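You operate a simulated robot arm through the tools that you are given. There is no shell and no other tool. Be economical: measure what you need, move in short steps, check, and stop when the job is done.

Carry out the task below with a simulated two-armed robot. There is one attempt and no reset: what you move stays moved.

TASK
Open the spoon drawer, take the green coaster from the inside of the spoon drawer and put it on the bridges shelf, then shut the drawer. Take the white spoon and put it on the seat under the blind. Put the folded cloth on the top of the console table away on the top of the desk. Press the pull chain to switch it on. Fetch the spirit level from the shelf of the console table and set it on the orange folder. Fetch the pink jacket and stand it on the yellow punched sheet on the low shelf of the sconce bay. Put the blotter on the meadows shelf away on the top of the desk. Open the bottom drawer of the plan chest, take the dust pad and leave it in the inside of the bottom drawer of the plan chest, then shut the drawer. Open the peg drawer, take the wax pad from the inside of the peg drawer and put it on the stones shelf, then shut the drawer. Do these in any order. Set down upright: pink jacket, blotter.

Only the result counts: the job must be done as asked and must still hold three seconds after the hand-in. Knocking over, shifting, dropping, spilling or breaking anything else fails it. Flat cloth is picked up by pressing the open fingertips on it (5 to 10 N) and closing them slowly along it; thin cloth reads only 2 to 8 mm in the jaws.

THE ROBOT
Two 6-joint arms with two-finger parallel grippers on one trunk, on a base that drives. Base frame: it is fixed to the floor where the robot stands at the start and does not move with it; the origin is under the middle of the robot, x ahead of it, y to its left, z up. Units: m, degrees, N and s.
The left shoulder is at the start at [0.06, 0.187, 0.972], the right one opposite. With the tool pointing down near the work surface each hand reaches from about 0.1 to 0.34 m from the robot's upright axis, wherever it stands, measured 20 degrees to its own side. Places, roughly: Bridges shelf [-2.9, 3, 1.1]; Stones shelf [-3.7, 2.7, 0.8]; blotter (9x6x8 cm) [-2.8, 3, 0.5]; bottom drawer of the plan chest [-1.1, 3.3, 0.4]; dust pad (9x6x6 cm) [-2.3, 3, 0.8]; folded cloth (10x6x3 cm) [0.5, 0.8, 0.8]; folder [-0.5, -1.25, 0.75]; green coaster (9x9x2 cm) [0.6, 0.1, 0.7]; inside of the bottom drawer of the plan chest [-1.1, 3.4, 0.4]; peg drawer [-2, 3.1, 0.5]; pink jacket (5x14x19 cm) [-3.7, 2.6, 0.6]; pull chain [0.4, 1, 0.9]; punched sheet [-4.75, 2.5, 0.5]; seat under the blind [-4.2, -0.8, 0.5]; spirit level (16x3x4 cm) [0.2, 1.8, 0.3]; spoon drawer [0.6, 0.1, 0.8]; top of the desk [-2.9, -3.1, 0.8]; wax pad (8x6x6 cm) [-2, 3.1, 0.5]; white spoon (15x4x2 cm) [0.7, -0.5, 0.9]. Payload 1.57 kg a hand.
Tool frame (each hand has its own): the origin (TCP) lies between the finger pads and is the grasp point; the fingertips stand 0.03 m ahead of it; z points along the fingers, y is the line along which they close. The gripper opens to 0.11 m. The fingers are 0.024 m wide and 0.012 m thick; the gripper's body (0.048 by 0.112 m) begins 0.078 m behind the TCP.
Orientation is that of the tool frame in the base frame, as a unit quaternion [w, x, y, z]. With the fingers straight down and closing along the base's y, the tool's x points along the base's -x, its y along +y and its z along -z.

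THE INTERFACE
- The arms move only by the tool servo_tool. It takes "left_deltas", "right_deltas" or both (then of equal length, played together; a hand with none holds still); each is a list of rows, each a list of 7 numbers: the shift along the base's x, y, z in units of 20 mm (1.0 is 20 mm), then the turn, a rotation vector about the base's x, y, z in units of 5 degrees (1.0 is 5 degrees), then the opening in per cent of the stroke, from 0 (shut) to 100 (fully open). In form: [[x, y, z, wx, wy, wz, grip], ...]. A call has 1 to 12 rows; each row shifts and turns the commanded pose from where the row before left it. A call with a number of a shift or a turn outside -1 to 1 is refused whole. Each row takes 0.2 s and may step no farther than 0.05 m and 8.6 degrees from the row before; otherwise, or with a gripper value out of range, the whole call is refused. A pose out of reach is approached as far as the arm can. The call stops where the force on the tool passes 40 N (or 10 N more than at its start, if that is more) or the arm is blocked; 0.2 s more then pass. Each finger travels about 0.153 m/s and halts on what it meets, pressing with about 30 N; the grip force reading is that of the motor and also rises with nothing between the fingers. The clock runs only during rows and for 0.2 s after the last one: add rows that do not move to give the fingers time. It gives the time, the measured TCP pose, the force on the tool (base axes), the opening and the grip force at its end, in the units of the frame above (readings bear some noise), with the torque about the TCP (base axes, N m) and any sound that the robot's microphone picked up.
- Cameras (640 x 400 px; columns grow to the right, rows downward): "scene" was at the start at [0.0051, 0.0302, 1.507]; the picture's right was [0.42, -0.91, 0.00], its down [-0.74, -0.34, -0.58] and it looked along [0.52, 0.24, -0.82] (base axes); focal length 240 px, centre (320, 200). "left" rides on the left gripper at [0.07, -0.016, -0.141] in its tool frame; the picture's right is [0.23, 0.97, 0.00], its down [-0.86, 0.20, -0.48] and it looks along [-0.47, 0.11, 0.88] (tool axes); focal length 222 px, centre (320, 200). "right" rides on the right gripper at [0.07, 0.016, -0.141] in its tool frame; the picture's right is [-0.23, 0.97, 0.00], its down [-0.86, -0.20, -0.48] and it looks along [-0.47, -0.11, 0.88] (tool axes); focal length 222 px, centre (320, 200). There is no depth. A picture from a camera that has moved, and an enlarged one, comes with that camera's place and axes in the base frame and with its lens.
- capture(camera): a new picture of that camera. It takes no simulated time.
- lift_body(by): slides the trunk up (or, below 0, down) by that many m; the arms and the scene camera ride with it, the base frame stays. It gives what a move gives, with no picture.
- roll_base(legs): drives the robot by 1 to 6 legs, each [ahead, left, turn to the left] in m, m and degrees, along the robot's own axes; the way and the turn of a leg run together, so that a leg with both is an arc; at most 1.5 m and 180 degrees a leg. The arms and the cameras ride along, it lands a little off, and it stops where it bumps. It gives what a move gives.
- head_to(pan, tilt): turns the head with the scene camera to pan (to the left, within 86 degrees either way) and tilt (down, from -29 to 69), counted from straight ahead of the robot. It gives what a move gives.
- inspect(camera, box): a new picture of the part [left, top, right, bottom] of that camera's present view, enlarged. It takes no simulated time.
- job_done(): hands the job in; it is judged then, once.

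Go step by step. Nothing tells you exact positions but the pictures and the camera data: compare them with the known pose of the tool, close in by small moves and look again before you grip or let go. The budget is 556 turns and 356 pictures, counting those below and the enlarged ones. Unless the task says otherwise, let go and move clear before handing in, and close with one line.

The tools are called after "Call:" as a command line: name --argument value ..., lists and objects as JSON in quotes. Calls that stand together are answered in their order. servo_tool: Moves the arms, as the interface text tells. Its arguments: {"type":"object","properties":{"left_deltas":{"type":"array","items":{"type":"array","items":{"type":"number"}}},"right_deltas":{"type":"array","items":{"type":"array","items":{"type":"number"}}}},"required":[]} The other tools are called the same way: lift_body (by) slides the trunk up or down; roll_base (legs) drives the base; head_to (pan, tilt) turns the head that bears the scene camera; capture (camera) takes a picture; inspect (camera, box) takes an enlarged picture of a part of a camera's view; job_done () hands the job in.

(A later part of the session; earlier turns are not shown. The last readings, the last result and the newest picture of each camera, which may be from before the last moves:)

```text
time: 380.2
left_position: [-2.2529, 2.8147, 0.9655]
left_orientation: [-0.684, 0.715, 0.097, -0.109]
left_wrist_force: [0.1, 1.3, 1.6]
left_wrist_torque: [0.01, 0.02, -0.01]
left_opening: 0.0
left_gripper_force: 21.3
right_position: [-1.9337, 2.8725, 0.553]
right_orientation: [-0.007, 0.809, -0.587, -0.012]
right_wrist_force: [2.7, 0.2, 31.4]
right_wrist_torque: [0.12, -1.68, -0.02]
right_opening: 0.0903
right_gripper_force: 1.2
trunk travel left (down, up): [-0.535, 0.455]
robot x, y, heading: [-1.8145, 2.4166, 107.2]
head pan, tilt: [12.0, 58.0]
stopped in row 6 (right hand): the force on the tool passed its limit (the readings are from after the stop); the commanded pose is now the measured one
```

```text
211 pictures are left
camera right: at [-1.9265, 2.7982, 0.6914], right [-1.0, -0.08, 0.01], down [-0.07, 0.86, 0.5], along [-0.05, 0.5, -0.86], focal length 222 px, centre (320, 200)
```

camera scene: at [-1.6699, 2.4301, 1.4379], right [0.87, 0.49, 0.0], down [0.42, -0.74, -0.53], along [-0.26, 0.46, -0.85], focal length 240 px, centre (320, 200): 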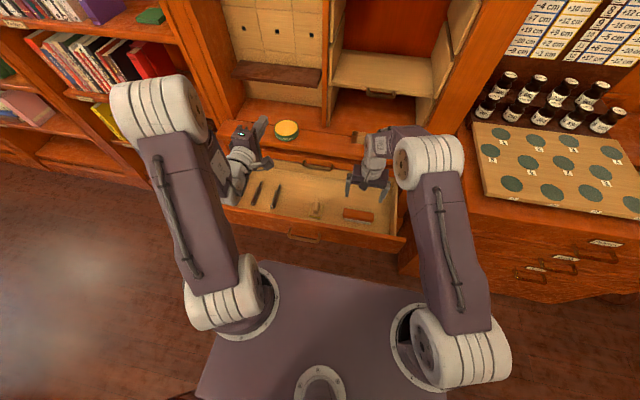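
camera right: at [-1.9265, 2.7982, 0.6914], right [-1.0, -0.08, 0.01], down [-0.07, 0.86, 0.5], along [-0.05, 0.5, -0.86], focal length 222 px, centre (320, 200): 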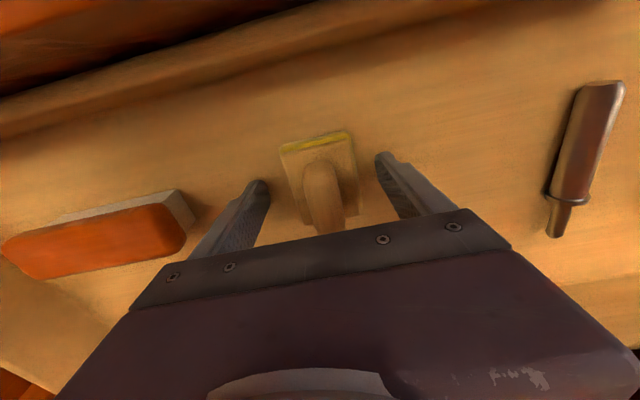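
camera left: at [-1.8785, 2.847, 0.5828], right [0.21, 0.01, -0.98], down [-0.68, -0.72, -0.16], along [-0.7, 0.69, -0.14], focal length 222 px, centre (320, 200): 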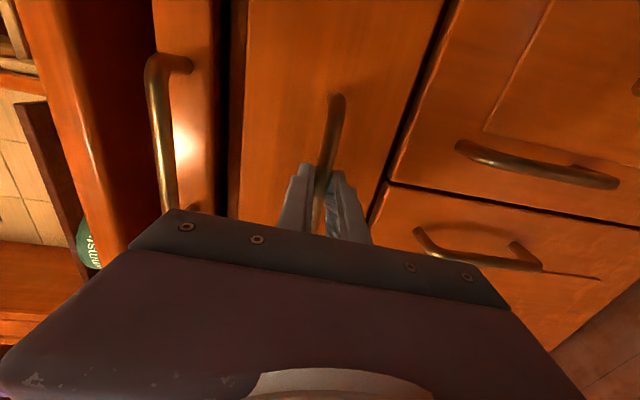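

Call:
servo_tool --right_deltas '[[0, 0, 0.2, 0, 0, 0, 75], [0, 0, 0, 0, 0, 0, 55], [0, 0, 0, 0, 0, 0, 40], [0, 0, 0, 0, 0, 0, 35], [0, 0, 0, 0, 0, 0, 35]]'

Call:
servo_tool --right_deltas '[[0, 0, 0.6, 0, 0, 0, 35], [0, 0, 1, 0, 0, 0, 35], [0, 0, 1, 0, 0, 0, 35], [0, 0, 1, 0, 0, 0, 35], [0, 0, 1, 0, 0, 0, 35], [0, 0, 1, 0, 0, 0, 35], [0, 0, 1, 0, 0, 0, 35], [0, 0, 1, 0, 0, 0, 35], [0, 0, 1, 0, 0, 0, 35], [0, 0, 1, 0, 0, 0, 35], [0, 0, 1, 0, 0, 0, 35], [0, 0, 1, 0, 0, 0, 35]]'

Call:
capture --camera "right"

```text
time: 381.4
left_position: [-2.254, 2.8174, 0.9646]
left_orientation: [-0.683, 0.716, 0.097, -0.11]
left_wrist_force: [-0.2, 0.3, -0.2]
left_wrist_torque: [0.0, 0.01, -0.02]
left_opening: 0.0
left_gripper_force: 21.5
right_position: [-1.933, 2.8724, 0.5525]
right_orientation: [-0.006, 0.809, -0.588, -0.009]
right_wrist_force: [-0.1, 0.6, 0.0]
right_wrist_torque: [0.03, -0.02, -0.02]
right_opening: 0.0541
right_gripper_force: 30.1
trunk travel left (down, up): [-0.535, 0.455]
robot x, y, heading: [-1.8212, 2.4165, 107.6]
head pan, tilt: [12.0, 58.0]
```

```text
time: 384.0
left_position: [-2.2529, 2.8188, 0.9645]
left_orientation: [-0.684, 0.715, 0.097, -0.111]
left_wrist_force: [-0.3, -1.6, 0.2]
left_wrist_torque: [-0.01, 0.0, 0.01]
left_opening: 0.0
left_gripper_force: 20.7
right_position: [-1.9332, 2.8706, 0.7858]
right_orientation: [-0.006, 0.809, -0.588, -0.01]
right_wrist_force: [-0.6, -0.2, -0.6]
right_wrist_torque: [0.02, 0.02, -0.01]
right_opening: 0.0542
right_gripper_force: 30.7
trunk travel left (down, up): [-0.535, 0.455]
robot x, y, heading: [-1.8164, 2.4194, 107.3]
head pan, tilt: [12.0, 58.0]
```

```text
210 pictures are left
camera right: at [-1.9264, 2.7975, 0.9247], right [-1.0, -0.08, 0.01], down [-0.07, 0.86, 0.5], along [-0.05, 0.49, -0.87], focal length 222 px, centre (320, 200)
```

right: 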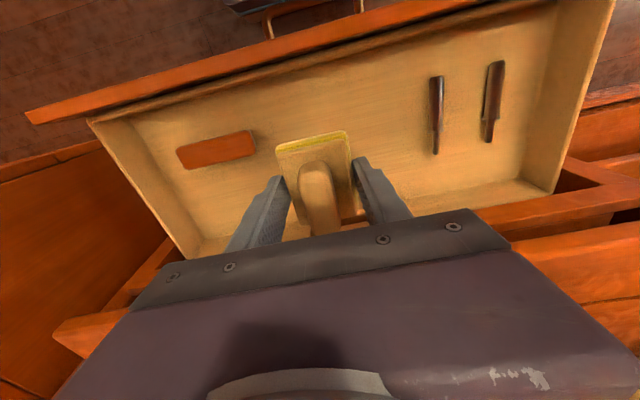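

The wax pad is held. I retract the right hand, then move the base right and back so the left fist can push the drawer shut.

Call:
servo_tool --right_deltas '[[0, 0, 1, 0, 0, 0, 35], [0.94, -0.49, 0.8, 0, 0, 0, 35], [0.94, -0.49, 0.8, 0, 0, 0, 35], [0.94, -0.49, 0.8, 0, 0, 0, 35], [0.94, -0.49, 0.8, 0, 0, 0, 35], [0.94, -0.49, 0.8, 0, 0, 0, 35], [0.94, -0.49, 0.8, 0, 0, 0, 35], [0.94, -0.49, 0.8, 0, 0, 0, 35], [0.94, -0.49, 0.8, 0, 0, 0, 35], [0.94, -0.49, 0.8, 0, 0, 0, 35]]'

Call:
roll_base --legs '[[0, -0.3, 0], [-0.26, 0, 0]]'

Call:
servo_tool --left_deltas '[[-0.95, -0.3, 0, 0, 0, 0, 0], [-0.95, -0.3, 0, 0, 0, 0, 0], [-0.95, -0.3, 0, 0, 0, 0, 0], [-0.95, -0.3, 0, 0, 0, 0, 0]]'

Call:
lift_body --by -0.4

Call:
capture --camera "scene"

Call:
capture --camera "left"

```text
time: 386.2
left_position: [-2.2521, 2.8167, 0.9641]
left_orientation: [-0.683, 0.715, 0.097, -0.11]
left_wrist_force: [0.9, -0.9, -0.3]
left_wrist_torque: [0.02, 0.0, -0.01]
left_opening: 0.0
left_gripper_force: 21.2
right_position: [-1.7632, 2.7824, 0.9506]
right_orientation: [-0.006, 0.809, -0.588, -0.009]
right_wrist_force: [0.6, -0.7, 0.2]
right_wrist_torque: [0.02, -0.01, 0.01]
right_opening: 0.054
right_gripper_force: 29.9
trunk travel left (down, up): [-0.535, 0.455]
robot x, y, heading: [-1.8166, 2.4186, 107.6]
head pan, tilt: [12.0, 58.0]
```

```text
time: 389.7
left_position: [-1.8913, 2.6594, 0.9642]
left_orientation: [-0.684, 0.714, 0.098, -0.111]
left_wrist_force: [-0.3, 0.1, 0.5]
left_wrist_torque: [-0.04, -0.03, -0.01]
left_opening: 0.0001
left_gripper_force: 21.7
right_position: [-1.4027, 2.626, 0.9498]
right_orientation: [-0.007, 0.81, -0.587, -0.009]
right_wrist_force: [-1.4, -0.4, -0.5]
right_wrist_torque: [0.0, -0.01, 0.0]
right_opening: 0.054
right_gripper_force: 29.8
trunk travel left (down, up): [-0.535, 0.455]
robot x, y, heading: [-1.4537, 2.2614, 107.4]
head pan, tilt: [12.0, 58.0]
```

```text
time: 390.7
left_position: [-1.9687, 2.6356, 0.9633]
left_orientation: [-0.683, 0.716, 0.097, -0.111]
left_wrist_force: [0.2, 0.2, 0.4]
left_wrist_torque: [0.0, -0.03, 0.0]
left_opening: 0.0
left_gripper_force: 21.4
right_position: [-1.4024, 2.6259, 0.9491]
right_orientation: [-0.007, 0.809, -0.588, -0.009]
right_wrist_force: [0.9, 0.3, -0.8]
right_wrist_torque: [-0.01, 0.03, -0.03]
right_opening: 0.0541
right_gripper_force: 30.1
trunk travel left (down, up): [-0.535, 0.455]
robot x, y, heading: [-1.4547, 2.2608, 107.9]
head pan, tilt: [12.0, 58.0]
```

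```text
time: 394.5
left_position: [-1.9675, 2.6364, 0.5638]
left_orientation: [-0.683, 0.715, 0.098, -0.111]
left_wrist_force: [-0.3, 0.3, -0.8]
left_wrist_torque: [0.02, 0.01, 0.01]
left_opening: 0.0
left_gripper_force: 21.2
right_position: [-1.4034, 2.6255, 0.5482]
right_orientation: [-0.007, 0.809, -0.587, -0.01]
right_wrist_force: [-1.0, 0.2, 0.0]
right_wrist_torque: [-0.01, -0.01, -0.03]
right_opening: 0.0542
right_gripper_force: 29.7
trunk travel left (down, up): [-0.135, 0.855]
robot x, y, heading: [-1.453, 2.2615, 108.1]
head pan, tilt: [12.0, 58.0]
```

```text
209 pictures are left
camera scene: at [-1.4714, 2.2624, 1.0379], right [0.87, 0.5, 0.0], down [0.42, -0.74, -0.53], along [-0.26, 0.46, -0.85], focal length 240 px, centre (320, 200)
```

scene: 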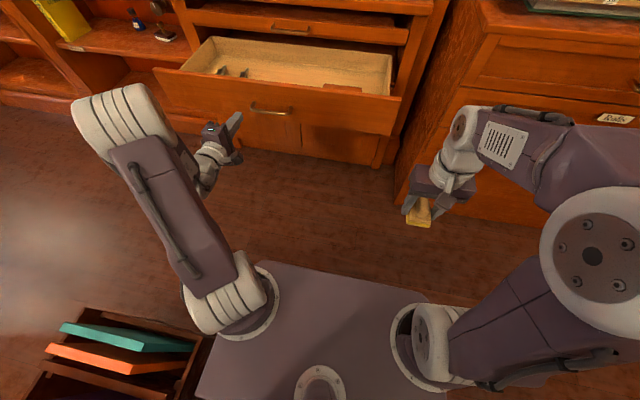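

```text
208 pictures are left
camera left: at [-1.8605, 2.5222, 0.5846], right [0.21, 0.02, -0.98], down [-0.68, -0.71, -0.16], along [-0.7, 0.7, -0.13], focal length 222 px, centre (320, 200)
```

left: 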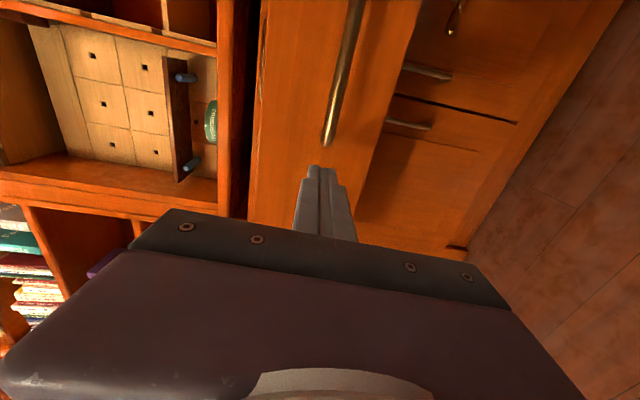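

The fist is left of the handle on the panel. I pull the right hand back to clear the chest, then push.

Call:
servo_tool --right_deltas '[[-0.22, -0.95, 0.3, 0, 0, 0, 35], [-0.22, -0.95, 0.3, 0, 0, 0, 35], [-0.22, -0.95, 0.3, 0, 0, 0, 35], [-0.22, -0.95, 0.3, 0, 0, 0, 35], [-0.22, -0.95, 0.3, 0, 0, 0, 35]]'

Call:
roll_base --legs '[[0.2, 0, 0], [0.06, 0, 0]]'

Call:
capture --camera "scene"

```text
time: 395.7
left_position: [-1.9672, 2.6355, 0.5648]
left_orientation: [-0.683, 0.715, 0.097, -0.11]
left_wrist_force: [0.1, -0.4, 0.0]
left_wrist_torque: [-0.03, 0.01, 0.01]
left_opening: 0.0
left_gripper_force: 21.7
right_position: [-1.4243, 2.53, 0.5786]
right_orientation: [-0.006, 0.809, -0.587, -0.009]
right_wrist_force: [0.0, 1.0, -0.9]
right_wrist_torque: [0.01, 0.04, 0.01]
right_opening: 0.054
right_gripper_force: 29.6
trunk travel left (down, up): [-0.135, 0.855]
robot x, y, heading: [-1.4541, 2.2592, 107.5]
head pan, tilt: [12.0, 58.0]
```

```text
time: 397.9
left_position: [-2.0476, 2.8835, 0.5645]
left_orientation: [-0.683, 0.715, 0.098, -0.111]
left_wrist_force: [0.2, 0.2, -0.3]
left_wrist_torque: [0.02, -0.02, 0.01]
left_opening: 0.0
left_gripper_force: 20.7
right_position: [-1.5044, 2.7801, 0.5789]
right_orientation: [-0.005, 0.809, -0.587, -0.01]
right_wrist_force: [-0.2, -0.3, -0.3]
right_wrist_torque: [-0.04, 0.02, 0.02]
right_opening: 0.0541
right_gripper_force: 30.0
trunk travel left (down, up): [-0.135, 0.855]
robot x, y, heading: [-1.5351, 2.5085, 107.6]
head pan, tilt: [12.0, 58.0]
```

```text
207 pictures are left
camera scene: at [-1.5511, 2.5113, 1.0378], right [0.87, 0.5, 0.0], down [0.42, -0.74, -0.53], along [-0.26, 0.46, -0.85], focal length 240 px, centre (320, 200)
```

scene: 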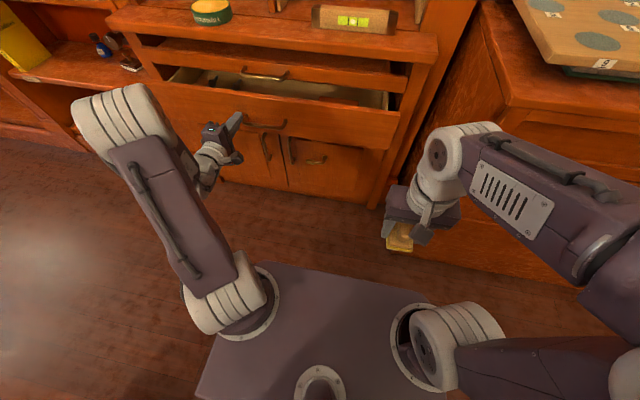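

Call:
roll_base --legs '[[0.05, 0, 0], [0.03, 0, 0], [0.03, 0, 0]]'

Call:
inspect --camera "scene" --box '[100, 20, 420, 220]'

```text
time: 399.3
left_position: [-2.0687, 2.9515, 0.5644]
left_orientation: [-0.685, 0.714, 0.099, -0.112]
left_wrist_force: [3.6, -4.5, 2.6]
left_wrist_torque: [0.1, 0.06, 0.01]
left_opening: 0.0
left_gripper_force: 21.0
right_position: [-1.5263, 2.848, 0.5796]
right_orientation: [-0.006, 0.81, -0.586, -0.009]
right_wrist_force: [0.1, -0.1, -0.2]
right_wrist_torque: [-0.02, 0.0, 0.01]
right_opening: 0.0539
right_gripper_force: 30.0
trunk travel left (down, up): [-0.135, 0.855]
robot x, y, heading: [-1.5576, 2.5789, 107.8]
head pan, tilt: [12.0, 58.0]
stopped in leg 2: the force on the tool passed its limit (the readings are from after the stop); the commanded pose is now the measured one
```

```text
2.00 times, centred on (260, 120) of scene
camera zoom: at [-1.5729, 2.5806, 1.0379], right [0.87, 0.5, 0.0], down [0.42, -0.74, -0.53], along [-0.26, 0.46, -0.85], focal length 480 px, centre (440, 360)
```

zoom: 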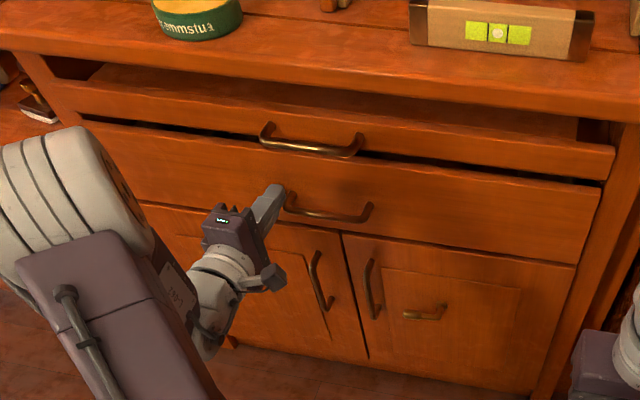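

Call:
roll_base --legs '[[-0.2, 0, 0]]'

Call:
head_to --pan 25 --tilt 35

Call:
inspect --camera "scene" --box '[220, 80, 460, 230]'

```text
time: 400.9
left_position: [-2.0082, 2.7614, 0.5647]
left_orientation: [-0.684, 0.715, 0.099, -0.11]
left_wrist_force: [0.0, -0.1, -0.4]
left_wrist_torque: [0.01, -0.01, 0.0]
left_opening: 0.0
left_gripper_force: 20.5
right_position: [-1.4658, 2.6598, 0.5786]
right_orientation: [-0.006, 0.81, -0.586, -0.009]
right_wrist_force: [-0.4, -0.9, -1.0]
right_wrist_torque: [0.01, -0.02, -0.02]
right_opening: 0.054
right_gripper_force: 30.0
trunk travel left (down, up): [-0.135, 0.855]
robot x, y, heading: [-1.4943, 2.3875, 108.1]
head pan, tilt: [12.0, 58.0]
```

```text
time: 401.8
left_position: [-2.0094, 2.7627, 0.564]
left_orientation: [-0.684, 0.714, 0.099, -0.111]
left_wrist_force: [0.1, -0.1, -0.7]
left_wrist_torque: [0.01, -0.03, 0.03]
left_opening: 0.0
left_gripper_force: 21.2
right_position: [-1.4667, 2.6603, 0.579]
right_orientation: [-0.005, 0.81, -0.586, -0.009]
right_wrist_force: [0.4, -0.5, -1.1]
right_wrist_torque: [-0.03, -0.03, 0.0]
right_opening: 0.0541
right_gripper_force: 30.5
trunk travel left (down, up): [-0.135, 0.855]
robot x, y, heading: [-1.4939, 2.3909, 107.9]
head pan, tilt: [25.0, 35.0]
```

```text
2.67 times, centred on (340, 155) of scene
camera zoom: at [-1.538, 2.3965, 1.0697], right [0.73, 0.68, 0.0], down [0.39, -0.42, -0.82], along [-0.56, 0.6, -0.57], focal length 639 px, centre (267, 320)
```

zoom: 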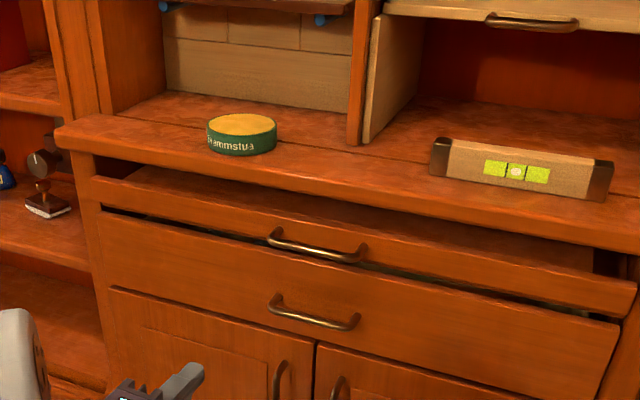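

The peg drawer is closed as before. Now to the Stones shelf: I raise the trunk, step forward past the rack's level, and drive left along the bookcase to bay 2.

Call:
lift_body --by 0.4

Call:
roll_base --legs '[[0.13, 0, 0], [0, 1.0, 0], [-0.15, 0.9, 0]]'

Call:
head_to --pan 0 --tilt 45

Call:
capture --camera "scene"

```text
time: 405.6
left_position: [-2.0086, 2.7608, 0.9648]
left_orientation: [-0.684, 0.714, 0.099, -0.11]
left_wrist_force: [0.2, 0.8, -1.2]
left_wrist_torque: [-0.04, 0.03, 0.02]
left_opening: 0.0
left_gripper_force: 21.2
right_position: [-1.4666, 2.6602, 0.9797]
right_orientation: [-0.005, 0.81, -0.586, -0.01]
right_wrist_force: [-1.1, 0.4, -0.7]
right_wrist_torque: [0.01, -0.01, 0.01]
right_opening: 0.0539
right_gripper_force: 29.8
trunk travel left (down, up): [-0.535, 0.455]
robot x, y, heading: [-1.4962, 2.3905, 107.9]
head pan, tilt: [25.0, 35.0]
```

```text
time: 416.1
left_position: [-3.8155, 2.1546, 0.9639]
left_orientation: [-0.684, 0.714, 0.102, -0.112]
left_wrist_force: [-0.3, 0.8, -0.5]
left_wrist_torque: [0.02, 0.01, -0.01]
left_opening: 0.0
left_gripper_force: 21.6
right_position: [-3.2733, 2.0559, 0.9798]
right_orientation: [-0.006, 0.812, -0.584, -0.009]
right_wrist_force: [0.1, -0.1, 0.1]
right_wrist_torque: [0.01, 0.0, 0.01]
right_opening: 0.054
right_gripper_force: 30.1
trunk travel left (down, up): [-0.535, 0.455]
robot x, y, heading: [-3.298, 1.7871, 108.2]
head pan, tilt: [25.0, 35.0]
```

```text
time: 416.9
left_position: [-3.8159, 2.1534, 0.9646]
left_orientation: [-0.683, 0.714, 0.102, -0.113]
left_wrist_force: [-0.6, -0.3, 0.7]
left_wrist_torque: [0.01, 0.02, -0.01]
left_opening: 0.0001
left_gripper_force: 21.0
right_position: [-3.2723, 2.0546, 0.9785]
right_orientation: [-0.005, 0.812, -0.584, -0.009]
right_wrist_force: [1.1, -0.4, -0.4]
right_wrist_torque: [0.01, -0.02, 0.0]
right_opening: 0.0541
right_gripper_force: 29.6
trunk travel left (down, up): [-0.535, 0.455]
robot x, y, heading: [-3.3034, 1.7837, 108.4]
head pan, tilt: [0.0, 45.0]
```

```text
204 pictures are left
camera scene: at [-3.3081, 1.8047, 1.455], right [0.95, 0.31, 0.0], down [0.22, -0.67, -0.71], along [-0.22, 0.67, -0.71], focal length 240 px, centre (320, 200)
```

scene: 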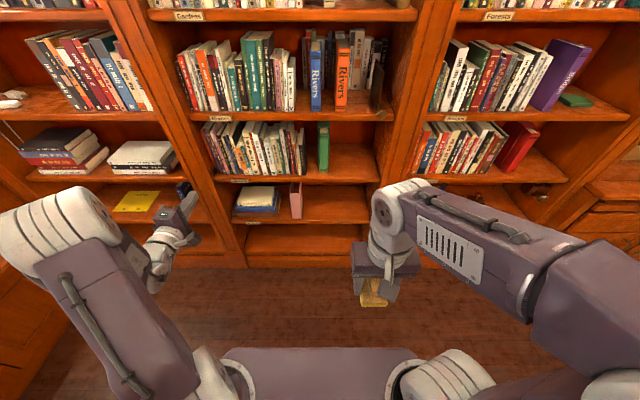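

Call:
inspect --camera "scene" --box '[180, 100, 420, 250]'

Call:
inspect --camera "scene" --box '[20, 100, 220, 225]'

```text
2.67 times, centred on (300, 175) of scene
camera zoom: at [-3.3081, 1.8047, 1.455], right [0.95, 0.31, 0.0], down [0.22, -0.67, -0.71], along [-0.22, 0.67, -0.71], focal length 639 px, centre (373, 267)
```

zoom: 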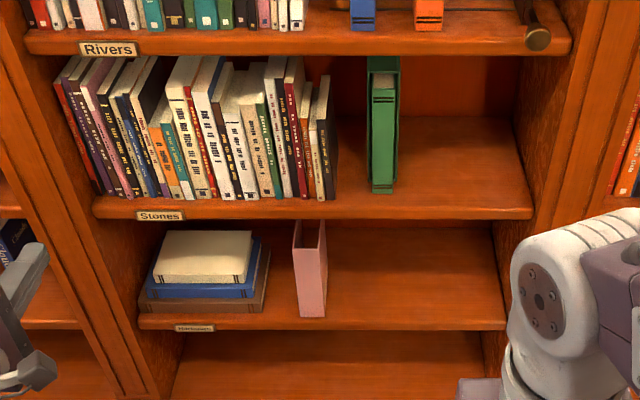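

```text
3.20 times, centred on (120, 162) of scene
camera zoom: at [-3.3081, 1.8047, 1.455], right [0.95, 0.31, 0.0], down [0.22, -0.67, -0.71], along [-0.22, 0.67, -0.71], focal length 767 px, centre (960, 320)
```

zoom: 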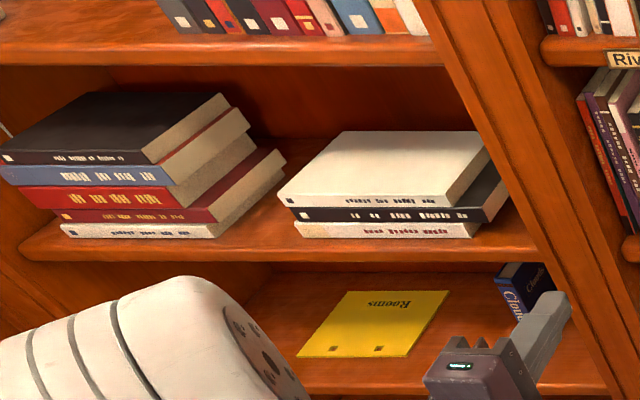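

Stones shelf (z≈0.74) has free space right of the green book; the pink jacket stands on the shelf below, and the yellow punched sheet is in bay 1. I fold the left hand back to pointing down and tilt the right hand forward for insertion.

Call:
servo_tool --left_deltas '[[0.48, -0.43, 0, -0.966, 0.503, -0.77, 50], [0.48, -0.43, 0, -0.966, 0.503, -0.77, 50], [0.48, -0.43, 0, -0.966, 0.503, -0.77, 50], [0.48, -0.43, 0, -0.966, 0.503, -0.77, 50], [0.48, -0.43, 0, -0.966, 0.503, -0.77, 50], [0.48, -0.43, 0, -0.966, 0.503, -0.77, 50], [0.48, -0.43, 0, -0.966, 0.503, -0.77, 50], [0.48, -0.43, 0, -0.966, 0.503, -0.77, 50], [0.48, -0.43, 0, -0.966, 0.503, -0.77, 50]]' --right_deltas '[[-0.28, 0.886, 0, 0, 0, 0, 35], [-0.28, 0.886, 0, 0, 0, 0, 35], [-0.28, 0.886, 0, 1, 0.316, 0, 35], [-0.28, 0.886, 0, 1, 0.316, 0, 35], [-0.28, 0.886, 0, 1, 0.316, 0, 35], [-0.28, 0.886, 0, 1, 0.316, 0, 35], [0, 0, 0, 1, 0.316, 0, 35], [0, 0, 0, 1, 0.316, 0, 35], [0, 0, 0, 1, 0.316, 0, 35]]'

Call:
servo_tool --left_deltas '[[0.48, -0.43, 0, -0.966, 0.503, -0.77, 50], [0.48, -0.43, 0, -0.966, 0.503, -0.77, 50], [0.48, -0.43, 0, -0.966, 0.503, -0.77, 50], [0.48, -0.43, 0, -0.966, 0.503, -0.77, 50], [0.48, -0.43, 0, -0.966, 0.503, -0.77, 50], [0.48, -0.43, 0, -0.966, 0.503, -0.77, 50], [0.48, -0.43, 0, -0.966, 0.503, -0.77, 50], [0.48, -0.43, 0, -0.966, 0.503, -0.77, 50], [0.48, -0.43, 0, -0.966, 0.503, -0.77, 50]]'

Call:
capture --camera "scene"

```text
time: 418.9
left_position: [-3.7281, 2.0754, 0.9634]
left_orientation: [-0.384, 0.874, -0.289, -0.072]
left_wrist_force: [-0.2, 0.3, -0.2]
left_wrist_torque: [0.02, 0.03, 0.0]
left_opening: 0.0552
left_gripper_force: 0.1
right_position: [-3.305, 2.1613, 0.9784]
right_orientation: [-0.194, 0.768, -0.551, -0.262]
right_wrist_force: [-0.1, 0.2, -0.3]
right_wrist_torque: [-0.03, 0.0, 0.03]
right_opening: 0.054
right_gripper_force: 30.0
trunk travel left (down, up): [-0.535, 0.455]
robot x, y, heading: [-3.3029, 1.7847, 107.9]
head pan, tilt: [0.0, 45.0]
```

```text
time: 420.9
left_position: [-3.6416, 1.9995, 0.9629]
left_orientation: [0.018, 0.8, -0.6, -0.011]
left_wrist_force: [0.1, -0.8, -0.8]
left_wrist_torque: [0.01, 0.02, 0.0]
left_opening: 0.055
left_gripper_force: 0.1
right_position: [-3.3067, 2.1627, 0.9785]
right_orientation: [-0.194, 0.768, -0.551, -0.261]
right_wrist_force: [0.0, -0.2, -0.5]
right_wrist_torque: [0.0, 0.0, 0.0]
right_opening: 0.0541
right_gripper_force: 29.9
trunk travel left (down, up): [-0.535, 0.455]
robot x, y, heading: [-3.2987, 1.7835, 108.4]
head pan, tilt: [0.0, 45.0]
```

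```text
201 pictures are left
camera scene: at [-3.3076, 1.8049, 1.455], right [0.95, 0.31, 0.0], down [0.22, -0.67, -0.71], along [-0.22, 0.67, -0.71], focal length 240 px, centre (320, 200)
```

scene: 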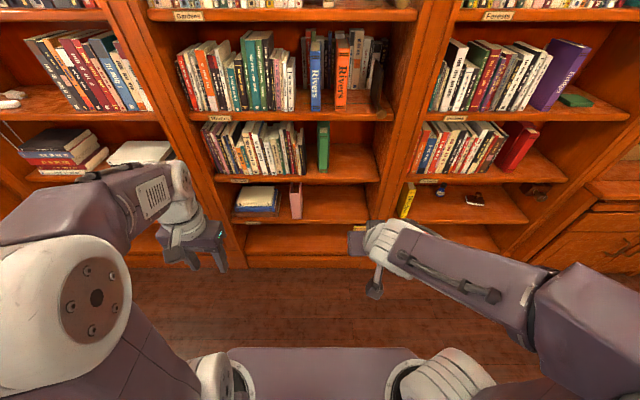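

Call:
lift_body --by -0.15

Call:
roll_base --legs '[[0.38, -0.043, -0.7]]'

Call:
capture --camera "right"

Call:
capture --camera "scene"

```text
time: 422.7
left_position: [-3.6436, 1.9994, 0.8141]
left_orientation: [0.017, 0.799, -0.601, -0.012]
left_wrist_force: [0.3, -0.3, -0.3]
left_wrist_torque: [-0.02, -0.01, 0.01]
left_opening: 0.0552
left_gripper_force: 0.2
right_position: [-3.3064, 2.1613, 0.829]
right_orientation: [-0.193, 0.769, -0.551, -0.26]
right_wrist_force: [-0.5, -0.4, -1.3]
right_wrist_torque: [0.0, -0.01, 0.0]
right_opening: 0.054
right_gripper_force: 30.2
trunk travel left (down, up): [-0.385, 0.605]
robot x, y, heading: [-3.3002, 1.7839, 108.0]
head pan, tilt: [0.0, 45.0]
```

```text
time: 425.1
left_position: [-3.7128, 2.38, 0.8136]
left_orientation: [0.017, 0.794, -0.608, -0.012]
left_wrist_force: [-0.1, 0.7, -0.2]
left_wrist_torque: [-0.02, 0.01, -0.02]
left_opening: 0.0547
left_gripper_force: 0.1
right_position: [-3.3745, 2.5375, 0.8289]
right_orientation: [-0.195, 0.764, -0.558, -0.259]
right_wrist_force: [-0.6, 0.4, -0.2]
right_wrist_torque: [-0.02, -0.01, 0.0]
right_opening: 0.054
right_gripper_force: 29.8
trunk travel left (down, up): [-0.385, 0.605]
robot x, y, heading: [-3.3768, 2.1615, 107.2]
head pan, tilt: [0.0, 45.0]
```

```text
200 pictures are left
camera right: at [-3.3481, 2.3975, 0.8966], right [-0.98, -0.12, 0.13], down [0.07, 0.42, 0.9], along [-0.16, 0.9, -0.41], focal length 222 px, centre (320, 200)
```

right: 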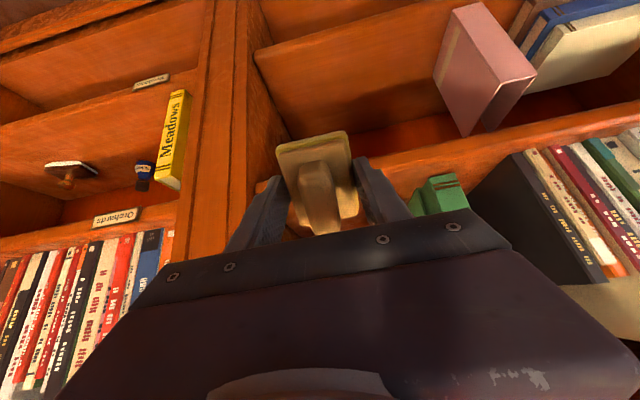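

```text
199 pictures are left
camera scene: at [-3.3827, 2.1802, 1.305], right [0.95, 0.3, 0.0], down [0.21, -0.68, -0.71], along [-0.21, 0.67, -0.71], focal length 240 px, centre (320, 200)
```

scene: 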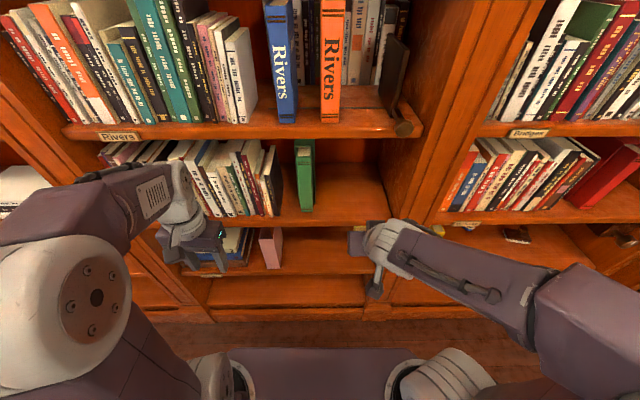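

Aligned between the green book and the side wall. I extend the right arm 10 cm (tucking the left), then the base 10 cm.

Call:
servo_tool --left_deltas '[[0.3, -0.95, 0.3, 0, 0, 0, 50], [0.3, -0.95, 0.3, 0, 0, 0, 50], [0.3, -0.95, 0.3, 0, 0, 0, 50], [0.3, -0.95, 0.3, 0, 0, 0, 50], [0.3, -0.95, 0.3, 0, 0, 0, 50]]' --right_deltas '[[-0.32, 0.95, 0, 0, 0, 0, 35], [-0.32, 0.95, 0, 0, 0, 0, 35], [-0.32, 0.95, 0, 0, 0, 0, 35], [-0.32, 0.95, 0, 0, 0, 0, 35], [-0.32, 0.95, 0, 0, 0, 0, 35]]'

Call:
roll_base --legs '[[0.1, 0, 0]]'

Call:
capture --camera "right"

Call:
inspect --camera "scene" --box '[260, 120, 440, 260]'

```text
time: 426.3
left_position: [-3.6987, 2.3093, 0.8357]
left_orientation: [0.017, 0.793, -0.608, -0.011]
left_wrist_force: [0.1, 0.1, 0.5]
left_wrist_torque: [-0.02, 0.0, 0.01]
left_opening: 0.0551
left_gripper_force: 0.1
left hand out of reach, approached as far as the arm can: row 4, 5
right_position: [-3.4072, 2.6311, 0.8273]
right_orientation: [-0.195, 0.764, -0.558, -0.259]
right_wrist_force: [-0.3, 0.3, -0.9]
right_wrist_torque: [-0.01, 0.01, -0.02]
right_opening: 0.0541
right_gripper_force: 30.3
trunk travel left (down, up): [-0.385, 0.605]
robot x, y, heading: [-3.375, 2.1624, 107.4]
head pan, tilt: [0.0, 45.0]
```

```text
time: 427.5
left_position: [-3.7274, 2.4056, 0.834]
left_orientation: [0.018, 0.794, -0.608, -0.01]
left_wrist_force: [-0.1, 0.1, 0.2]
left_wrist_torque: [-0.01, 0.02, 0.01]
left_opening: 0.055
left_gripper_force: 0.0
right_position: [-3.4373, 2.7277, 0.8279]
right_orientation: [-0.196, 0.764, -0.557, -0.259]
right_wrist_force: [-0.7, 1.4, -1.1]
right_wrist_torque: [-0.04, -0.01, -0.04]
right_opening: 0.0542
right_gripper_force: 30.5
trunk travel left (down, up): [-0.385, 0.605]
robot x, y, heading: [-3.4072, 2.2568, 107.0]
head pan, tilt: [0.0, 45.0]
```

```text
198 pictures are left
camera right: at [-3.4102, 2.5882, 0.8962], right [-0.98, -0.12, 0.13], down [0.07, 0.42, 0.9], along [-0.16, 0.9, -0.41], focal length 222 px, centre (320, 200)
```

right: 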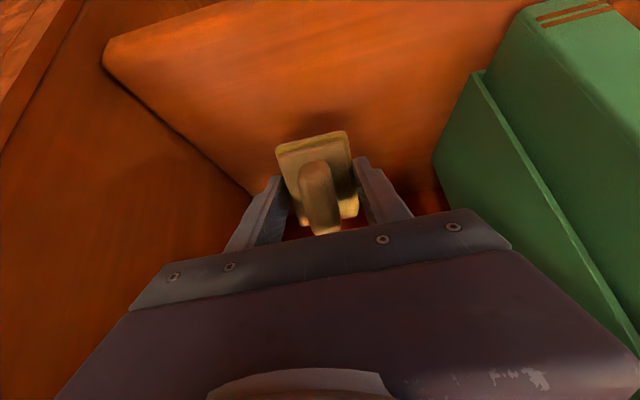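

```text
2.86 times, centred on (350, 190) of scene
camera zoom: at [-3.4126, 2.2764, 1.3049], right [0.96, 0.3, 0.0], down [0.21, -0.68, -0.71], along [-0.21, 0.67, -0.71], focal length 685 px, centre (234, 229)
```

zoom: 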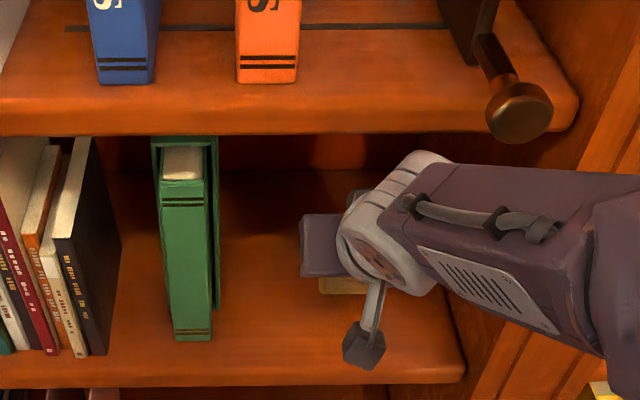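

Inside with clearance. I lower to contact.

Call:
servo_tool --right_deltas '[[0, 0, -0.5, 0, 0, 0, 35], [0, 0, -0.5, 0, 0, 0, 35], [0, 0, -0.4, 0, 0, 0, 35], [0, 0, -0.3, 0, 0, 0, 35], [0, 0, -0.3, 0, 0, 0, 35], [0, 0, -0.3, 0, 0, 0, 35]]'

Call:
capture --camera "right"

```text
time: 428.8
left_position: [-3.7278, 2.4036, 0.8353]
left_orientation: [0.017, 0.793, -0.609, -0.012]
left_wrist_force: [0.4, -0.2, -0.2]
left_wrist_torque: [0.02, 0.01, 0.01]
left_opening: 0.0548
left_gripper_force: 0.0
right_position: [-3.4375, 2.7278, 0.7912]
right_orientation: [-0.199, 0.762, -0.557, -0.265]
right_wrist_force: [4.1, -4.9, 13.7]
right_wrist_torque: [-0.32, -0.08, 0.02]
right_opening: 0.0542
right_gripper_force: 30.7
trunk travel left (down, up): [-0.385, 0.605]
robot x, y, heading: [-3.4019, 2.2532, 107.1]
head pan, tilt: [0.0, 45.0]
stopped in row 6 (right hand): the force on the tool passed its limit (the readings are from after the stop); the commanded pose is now the measured one
```

```text
196 pictures are left
camera right: at [-3.4096, 2.587, 0.8576], right [-0.98, -0.12, 0.13], down [0.07, 0.41, 0.91], along [-0.17, 0.9, -0.39], focal length 222 px, centre (320, 200)
```

right: 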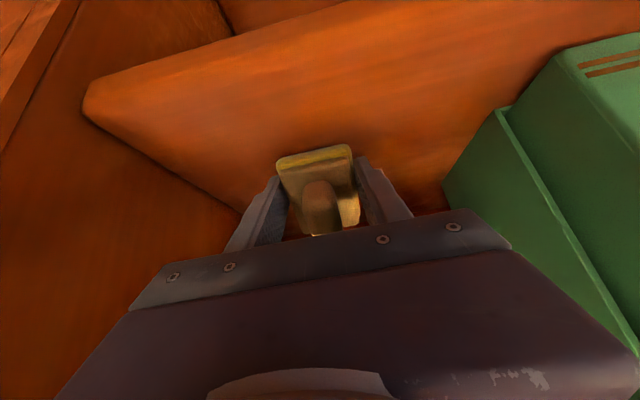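

Call:
servo_tool --right_deltas '[[0, 0, 0, 0, 0, 0, 51], [0, 0, 0, 0, 0, 0, 56], [0, 0, 0, 0, 0, 0, 70], [0, 0, 0, 0, 0, 0, 80], [0, 0, 0.5, 0, 0, 0, 80], [0, 0, 0.5, 0, 0, 0, 80]]'

Call:
capture --camera "right"

```text
time: 430.2
left_position: [-3.7287, 2.4042, 0.8364]
left_orientation: [0.017, 0.794, -0.607, -0.01]
left_wrist_force: [-0.5, -0.7, -1.0]
left_wrist_torque: [0.04, 0.0, -0.02]
left_opening: 0.0551
left_gripper_force: 0.1
right_position: [-3.4362, 2.727, 0.8096]
right_orientation: [-0.197, 0.763, -0.557, -0.263]
right_wrist_force: [0.3, 0.6, 0.2]
right_wrist_torque: [0.02, 0.02, 0.0]
right_opening: 0.088
right_gripper_force: 0.1
trunk travel left (down, up): [-0.385, 0.605]
robot x, y, heading: [-3.4068, 2.258, 107.1]
head pan, tilt: [0.0, 45.0]
```

```text
195 pictures are left
camera right: at [-3.4101, 2.5879, 0.8763], right [-0.98, -0.12, 0.13], down [0.07, 0.42, 0.91], along [-0.17, 0.9, -0.4], focal length 222 px, centre (320, 200)
```

right: 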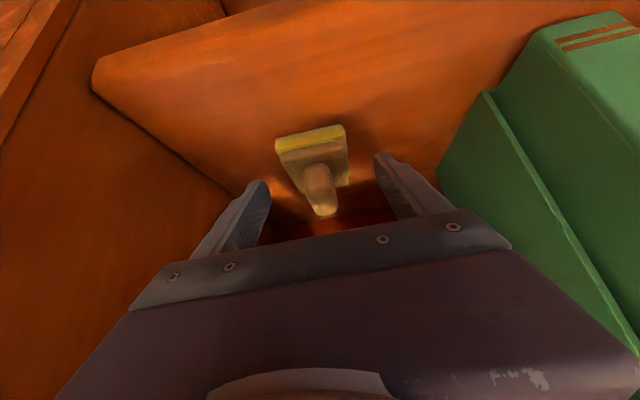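

The wax pad stands flat on the Stones shelf. I back straight out.

Call:
roll_base --legs '[[-0.4, 0, 0]]'

Call:
inspect --camera "scene" --box '[180, 100, 420, 250]'

```text
time: 432.7
left_position: [-3.6118, 2.025, 0.8362]
left_orientation: [0.017, 0.794, -0.608, -0.011]
left_wrist_force: [0.0, -0.4, -0.6]
left_wrist_torque: [-0.01, 0.02, 0.0]
left_opening: 0.0551
left_gripper_force: 0.0
right_position: [-3.3185, 2.3482, 0.8102]
right_orientation: [-0.197, 0.763, -0.557, -0.264]
right_wrist_force: [-0.2, -0.7, -0.3]
right_wrist_torque: [-0.01, 0.0, -0.01]
right_opening: 0.0878
right_gripper_force: 0.1
trunk travel left (down, up): [-0.385, 0.605]
robot x, y, heading: [-3.2904, 1.8753, 107.6]
head pan, tilt: [0.0, 45.0]
```

```text
2.67 times, centred on (300, 175) of scene
camera zoom: at [-3.2941, 1.8948, 1.305], right [0.95, 0.3, 0.0], down [0.21, -0.67, -0.71], along [-0.21, 0.68, -0.71], focal length 639 px, centre (373, 267)
```

zoom: 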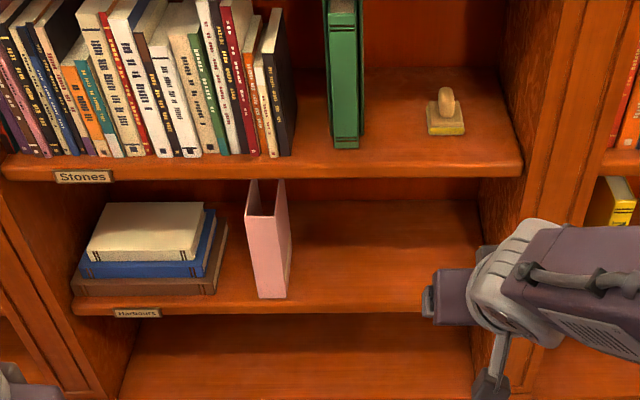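

Done. Next the pink jacket on the Harbours shelf (m≈-2.75). I shift left and lower the trunk to look at it with the right hand camera.

Call:
roll_base --legs '[[-0.05, 0.288, 0]]'

Call:
lift_body --by -0.22

Call:
capture --camera "right"

Call:
capture --camera "scene"

```text
time: 434.7
left_position: [-3.8707, 1.8908, 0.8351]
left_orientation: [0.016, 0.795, -0.607, -0.01]
left_wrist_force: [0.2, -0.8, -0.3]
left_wrist_torque: [0.02, 0.0, 0.02]
left_opening: 0.0552
left_gripper_force: 0.0
right_position: [-3.5819, 2.2153, 0.8099]
right_orientation: [-0.197, 0.764, -0.556, -0.263]
right_wrist_force: [-0.5, -0.7, -0.3]
right_wrist_torque: [0.0, -0.02, 0.0]
right_opening: 0.088
right_gripper_force: 0.1
trunk travel left (down, up): [-0.385, 0.605]
robot x, y, heading: [-3.5492, 1.744, 107.5]
head pan, tilt: [0.0, 45.0]
```

```text
time: 437.0
left_position: [-3.8701, 1.8921, 0.6152]
left_orientation: [0.016, 0.795, -0.606, -0.011]
left_wrist_force: [0.2, 0.3, -0.3]
left_wrist_torque: [0.01, 0.01, -0.03]
left_opening: 0.055
left_gripper_force: 0.0
right_position: [-3.5807, 2.2158, 0.5908]
right_orientation: [-0.197, 0.764, -0.556, -0.263]
right_wrist_force: [-0.7, -0.3, -0.1]
right_wrist_torque: [-0.01, 0.04, 0.03]
right_opening: 0.088
right_gripper_force: 0.0
trunk travel left (down, up): [-0.165, 0.825]
robot x, y, heading: [-3.5432, 1.7407, 107.5]
head pan, tilt: [0.0, 45.0]
```

```text
193 pictures are left
camera right: at [-3.5528, 2.0754, 0.6568], right [-0.98, -0.13, 0.13], down [0.07, 0.41, 0.91], along [-0.17, 0.9, -0.4], focal length 222 px, centre (320, 200)
```

right: 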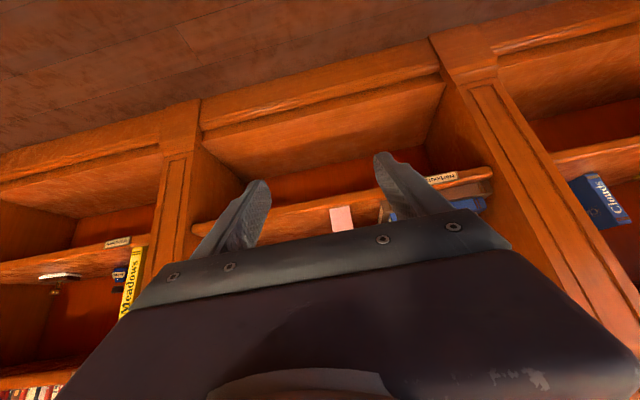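

```text
192 pictures are left
camera scene: at [-3.5542, 1.7622, 1.085], right [0.95, 0.3, 0.0], down [0.21, -0.67, -0.71], along [-0.21, 0.67, -0.71], focal length 240 px, centre (320, 200)
```

scene: 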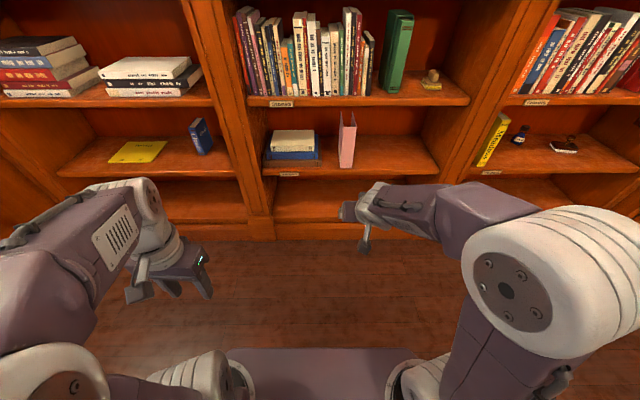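

Call:
inspect --camera "scene" --box '[290, 90, 410, 190]'

Call:
inspect --camera "scene" --box '[40, 90, 240, 215]'

```text
4.00 times, centred on (350, 140) of scene
camera zoom: at [-3.5542, 1.7622, 1.085], right [0.95, 0.3, 0.0], down [0.21, -0.67, -0.71], along [-0.21, 0.67, -0.71], focal length 959 px, centre (200, 440)
```

zoom: 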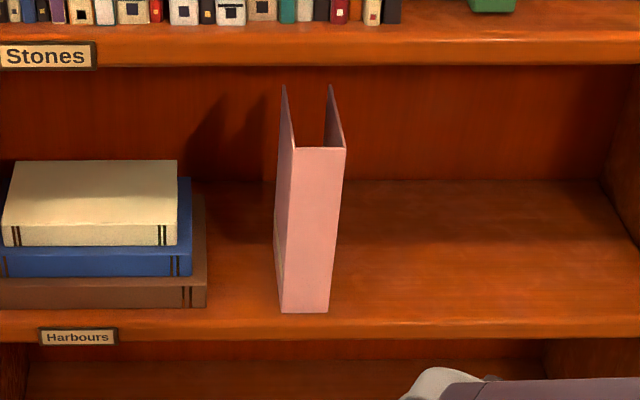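

```text
3.20 times, centred on (140, 152) of scene
camera zoom: at [-3.5542, 1.7622, 1.085], right [0.95, 0.3, 0.0], down [0.21, -0.67, -0.71], along [-0.21, 0.67, -0.71], focal length 767 px, centre (896, 352)
```

zoom: 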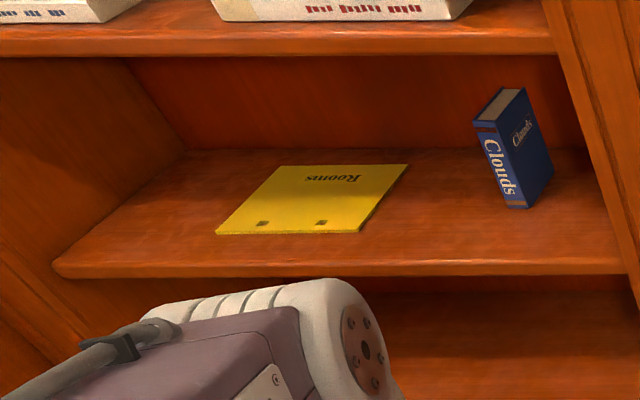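

The jacket's pink spine faces front at m≈-2.744, n≈3.59, z 0.44–0.63; the yellow sheet's centre is at m≈-3.71, n≈3.715. The left hand suits bay 1 better, so I tilt the left hand for this and straighten the right.

Call:
servo_tool --left_deltas '[[0.285, 0.93, 0, 0, 0, 0, 80], [0.285, 0.93, 0, 0, 0, 0, 80], [0.285, 0.93, 0, 0, 0, 0, 80], [0.285, 0.93, 0, 1, 0.316, 0, 80], [0.285, 0.93, 0, 1, 0.316, 0, 80], [0.285, 0.93, 0, 1, 0.316, 0, 80], [0.285, 0.93, 0, 1, 0.316, 0, 80], [0.285, 0.93, 0, 1, 0.316, 0, 80], [0.285, 0.93, 0, 1, 0.316, 0, 80], [0.285, 0.93, 0, 1, 0.316, 0, 80]]' --right_deltas '[[0.2, -0.6, 0.3, -1, -0.316, 0, 80], [0.2, -0.6, 0.3, -1, -0.316, 0, 80], [0.2, -0.6, 0.3, -1, -0.316, 0, 80], [0.2, -0.6, 0.3, -1, -0.316, 0, 80], [0.2, -0.6, 0.3, -1, -0.316, 0, 80], [0.2, -0.6, 0.3, -1, -0.316, 0, 80], [0.2, -0.6, 0.3, -1, -0.316, 0, 80], [0.2, -0.6, 0.3, 0, 0, 0, 80], [0.2, -0.6, 0.3, 0, 0, 0, 80], [0.2, -0.6, 0.3, 0, 0, 0, 80]]'

Call:
roll_base --legs '[[0, -0.26, 0]]'

Call:
capture --camera "left"

Call:
capture --camera "scene"

```text
time: 439.2
left_position: [-3.8133, 2.0778, 0.6158]
left_orientation: [-0.166, 0.758, -0.572, -0.267]
left_wrist_force: [0.6, -0.5, 0.1]
left_wrist_torque: [0.02, 0.0, -0.03]
left_opening: 0.0879
left_gripper_force: 0.2
right_position: [-3.5389, 2.094, 0.6491]
right_orientation: [-0.011, 0.809, -0.588, -0.009]
right_wrist_force: [0.3, 0.3, 1.1]
right_wrist_torque: [0.01, 0.0, -0.01]
right_opening: 0.0878
right_gripper_force: 0.0
trunk travel left (down, up): [-0.165, 0.825]
robot x, y, heading: [-3.5476, 1.7423, 107.3]
head pan, tilt: [0.0, 45.0]
```

```text
time: 441.1
left_position: [-3.5659, 2.1541, 0.6159]
left_orientation: [-0.164, 0.759, -0.571, -0.268]
left_wrist_force: [-0.5, -0.2, -0.3]
left_wrist_torque: [0.0, -0.01, -0.02]
left_opening: 0.088
left_gripper_force: 0.1
right_position: [-3.2925, 2.1749, 0.6495]
right_orientation: [-0.01, 0.809, -0.587, -0.009]
right_wrist_force: [-0.3, -0.8, 0.8]
right_wrist_torque: [-0.01, 0.02, -0.01]
right_opening: 0.0881
right_gripper_force: 0.1
trunk travel left (down, up): [-0.165, 0.825]
robot x, y, heading: [-3.2993, 1.8167, 107.5]
head pan, tilt: [0.0, 45.0]
```

```text
189 pictures are left
camera left: at [-3.5058, 2.0275, 0.687], right [-0.88, -0.46, -0.08], down [-0.26, 0.34, 0.9], along [-0.39, 0.82, -0.42], focal length 222 px, centre (320, 200)
```

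left: 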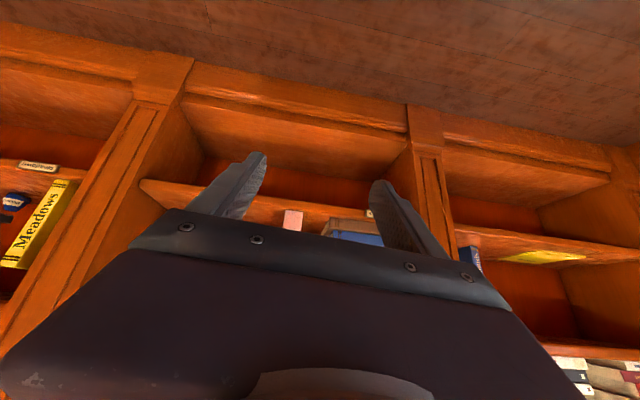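

```text
188 pictures are left
camera scene: at [-3.3058, 1.8404, 1.085], right [0.95, 0.3, 0.0], down [0.21, -0.67, -0.71], along [-0.21, 0.67, -0.71], focal length 240 px, centre (320, 200)
```

scene: 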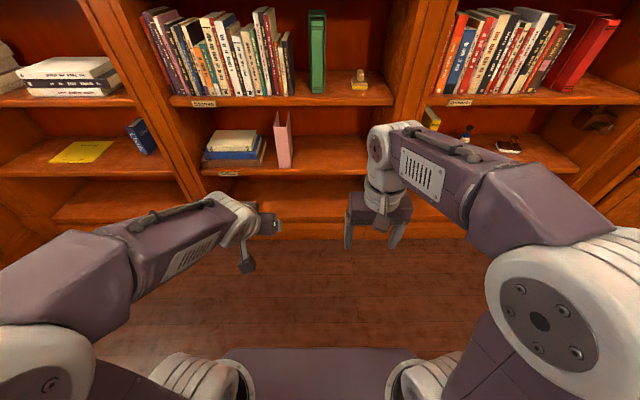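

I correct the small roll of the left hand, lower it to z≈0.56 and drive up to the jacket.

Call:
servo_tool --left_deltas '[[0.25, 0.08, -0.9, 0.2, -0.63, 0, 85], [0.25, 0.08, -0.9, 0, 0, 0, 85], [0, 0, -0.9, 0, 0, 0, 85]]'

Call:
roll_base --legs '[[0.33, 0, 0]]'

Call:
capture --camera "left"

Call:
inspect --camera "scene" --box '[180, 100, 420, 250]'

```text
time: 441.9
left_position: [-3.5569, 2.1583, 0.562]
left_orientation: [-0.187, 0.765, -0.563, -0.252]
left_wrist_force: [0.2, 0.2, 0.2]
left_wrist_torque: [-0.03, 0.0, -0.01]
left_opening: 0.0935
left_gripper_force: 0.1
right_position: [-3.2919, 2.1734, 0.6483]
right_orientation: [-0.01, 0.81, -0.587, -0.01]
right_wrist_force: [0.0, -0.4, 0.7]
right_wrist_torque: [-0.01, -0.05, -0.02]
right_opening: 0.0878
right_gripper_force: 0.0
trunk travel left (down, up): [-0.165, 0.825]
robot x, y, heading: [-3.2998, 1.8215, 107.6]
head pan, tilt: [0.0, 45.0]
```

```text
time: 444.1
left_position: [-3.6571, 2.4733, 0.5626]
left_orientation: [-0.188, 0.765, -0.562, -0.253]
left_wrist_force: [0.4, 0.4, 0.1]
left_wrist_torque: [-0.02, 0.01, 0.0]
left_opening: 0.0934
left_gripper_force: 0.0
right_position: [-3.3942, 2.4899, 0.6491]
right_orientation: [-0.011, 0.81, -0.586, -0.01]
right_wrist_force: [0.5, -0.3, 0.6]
right_wrist_torque: [0.0, -0.02, -0.02]
right_opening: 0.088
right_gripper_force: 0.1
trunk travel left (down, up): [-0.165, 0.825]
robot x, y, heading: [-3.4033, 2.1399, 107.3]
head pan, tilt: [0.0, 45.0]
```

```text
187 pictures are left
camera left: at [-3.6011, 2.3457, 0.6341], right [-0.88, -0.46, -0.14], down [-0.31, 0.32, 0.89], along [-0.37, 0.82, -0.43], focal length 222 px, centre (320, 200)
```

left: 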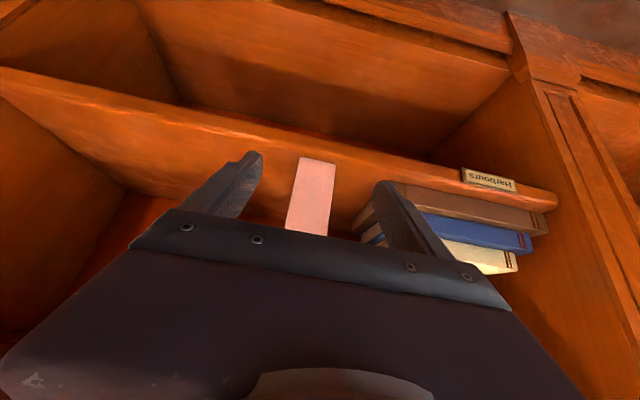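

```text
2.67 times, centred on (300, 175) of scene
camera zoom: at [-3.4065, 2.1573, 1.085], right [0.95, 0.3, 0.0], down [0.21, -0.67, -0.71], along [-0.21, 0.67, -0.71], focal length 639 px, centre (373, 267)
```

zoom: 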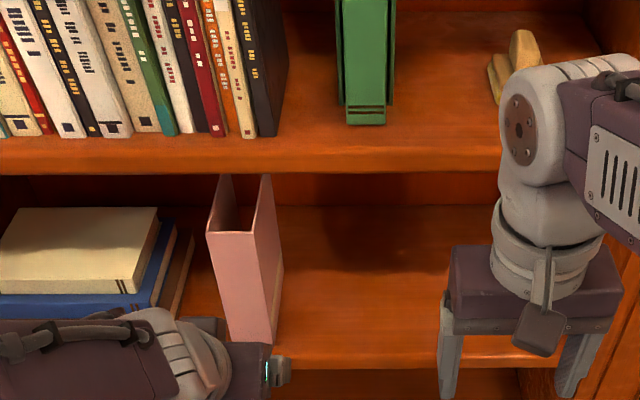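

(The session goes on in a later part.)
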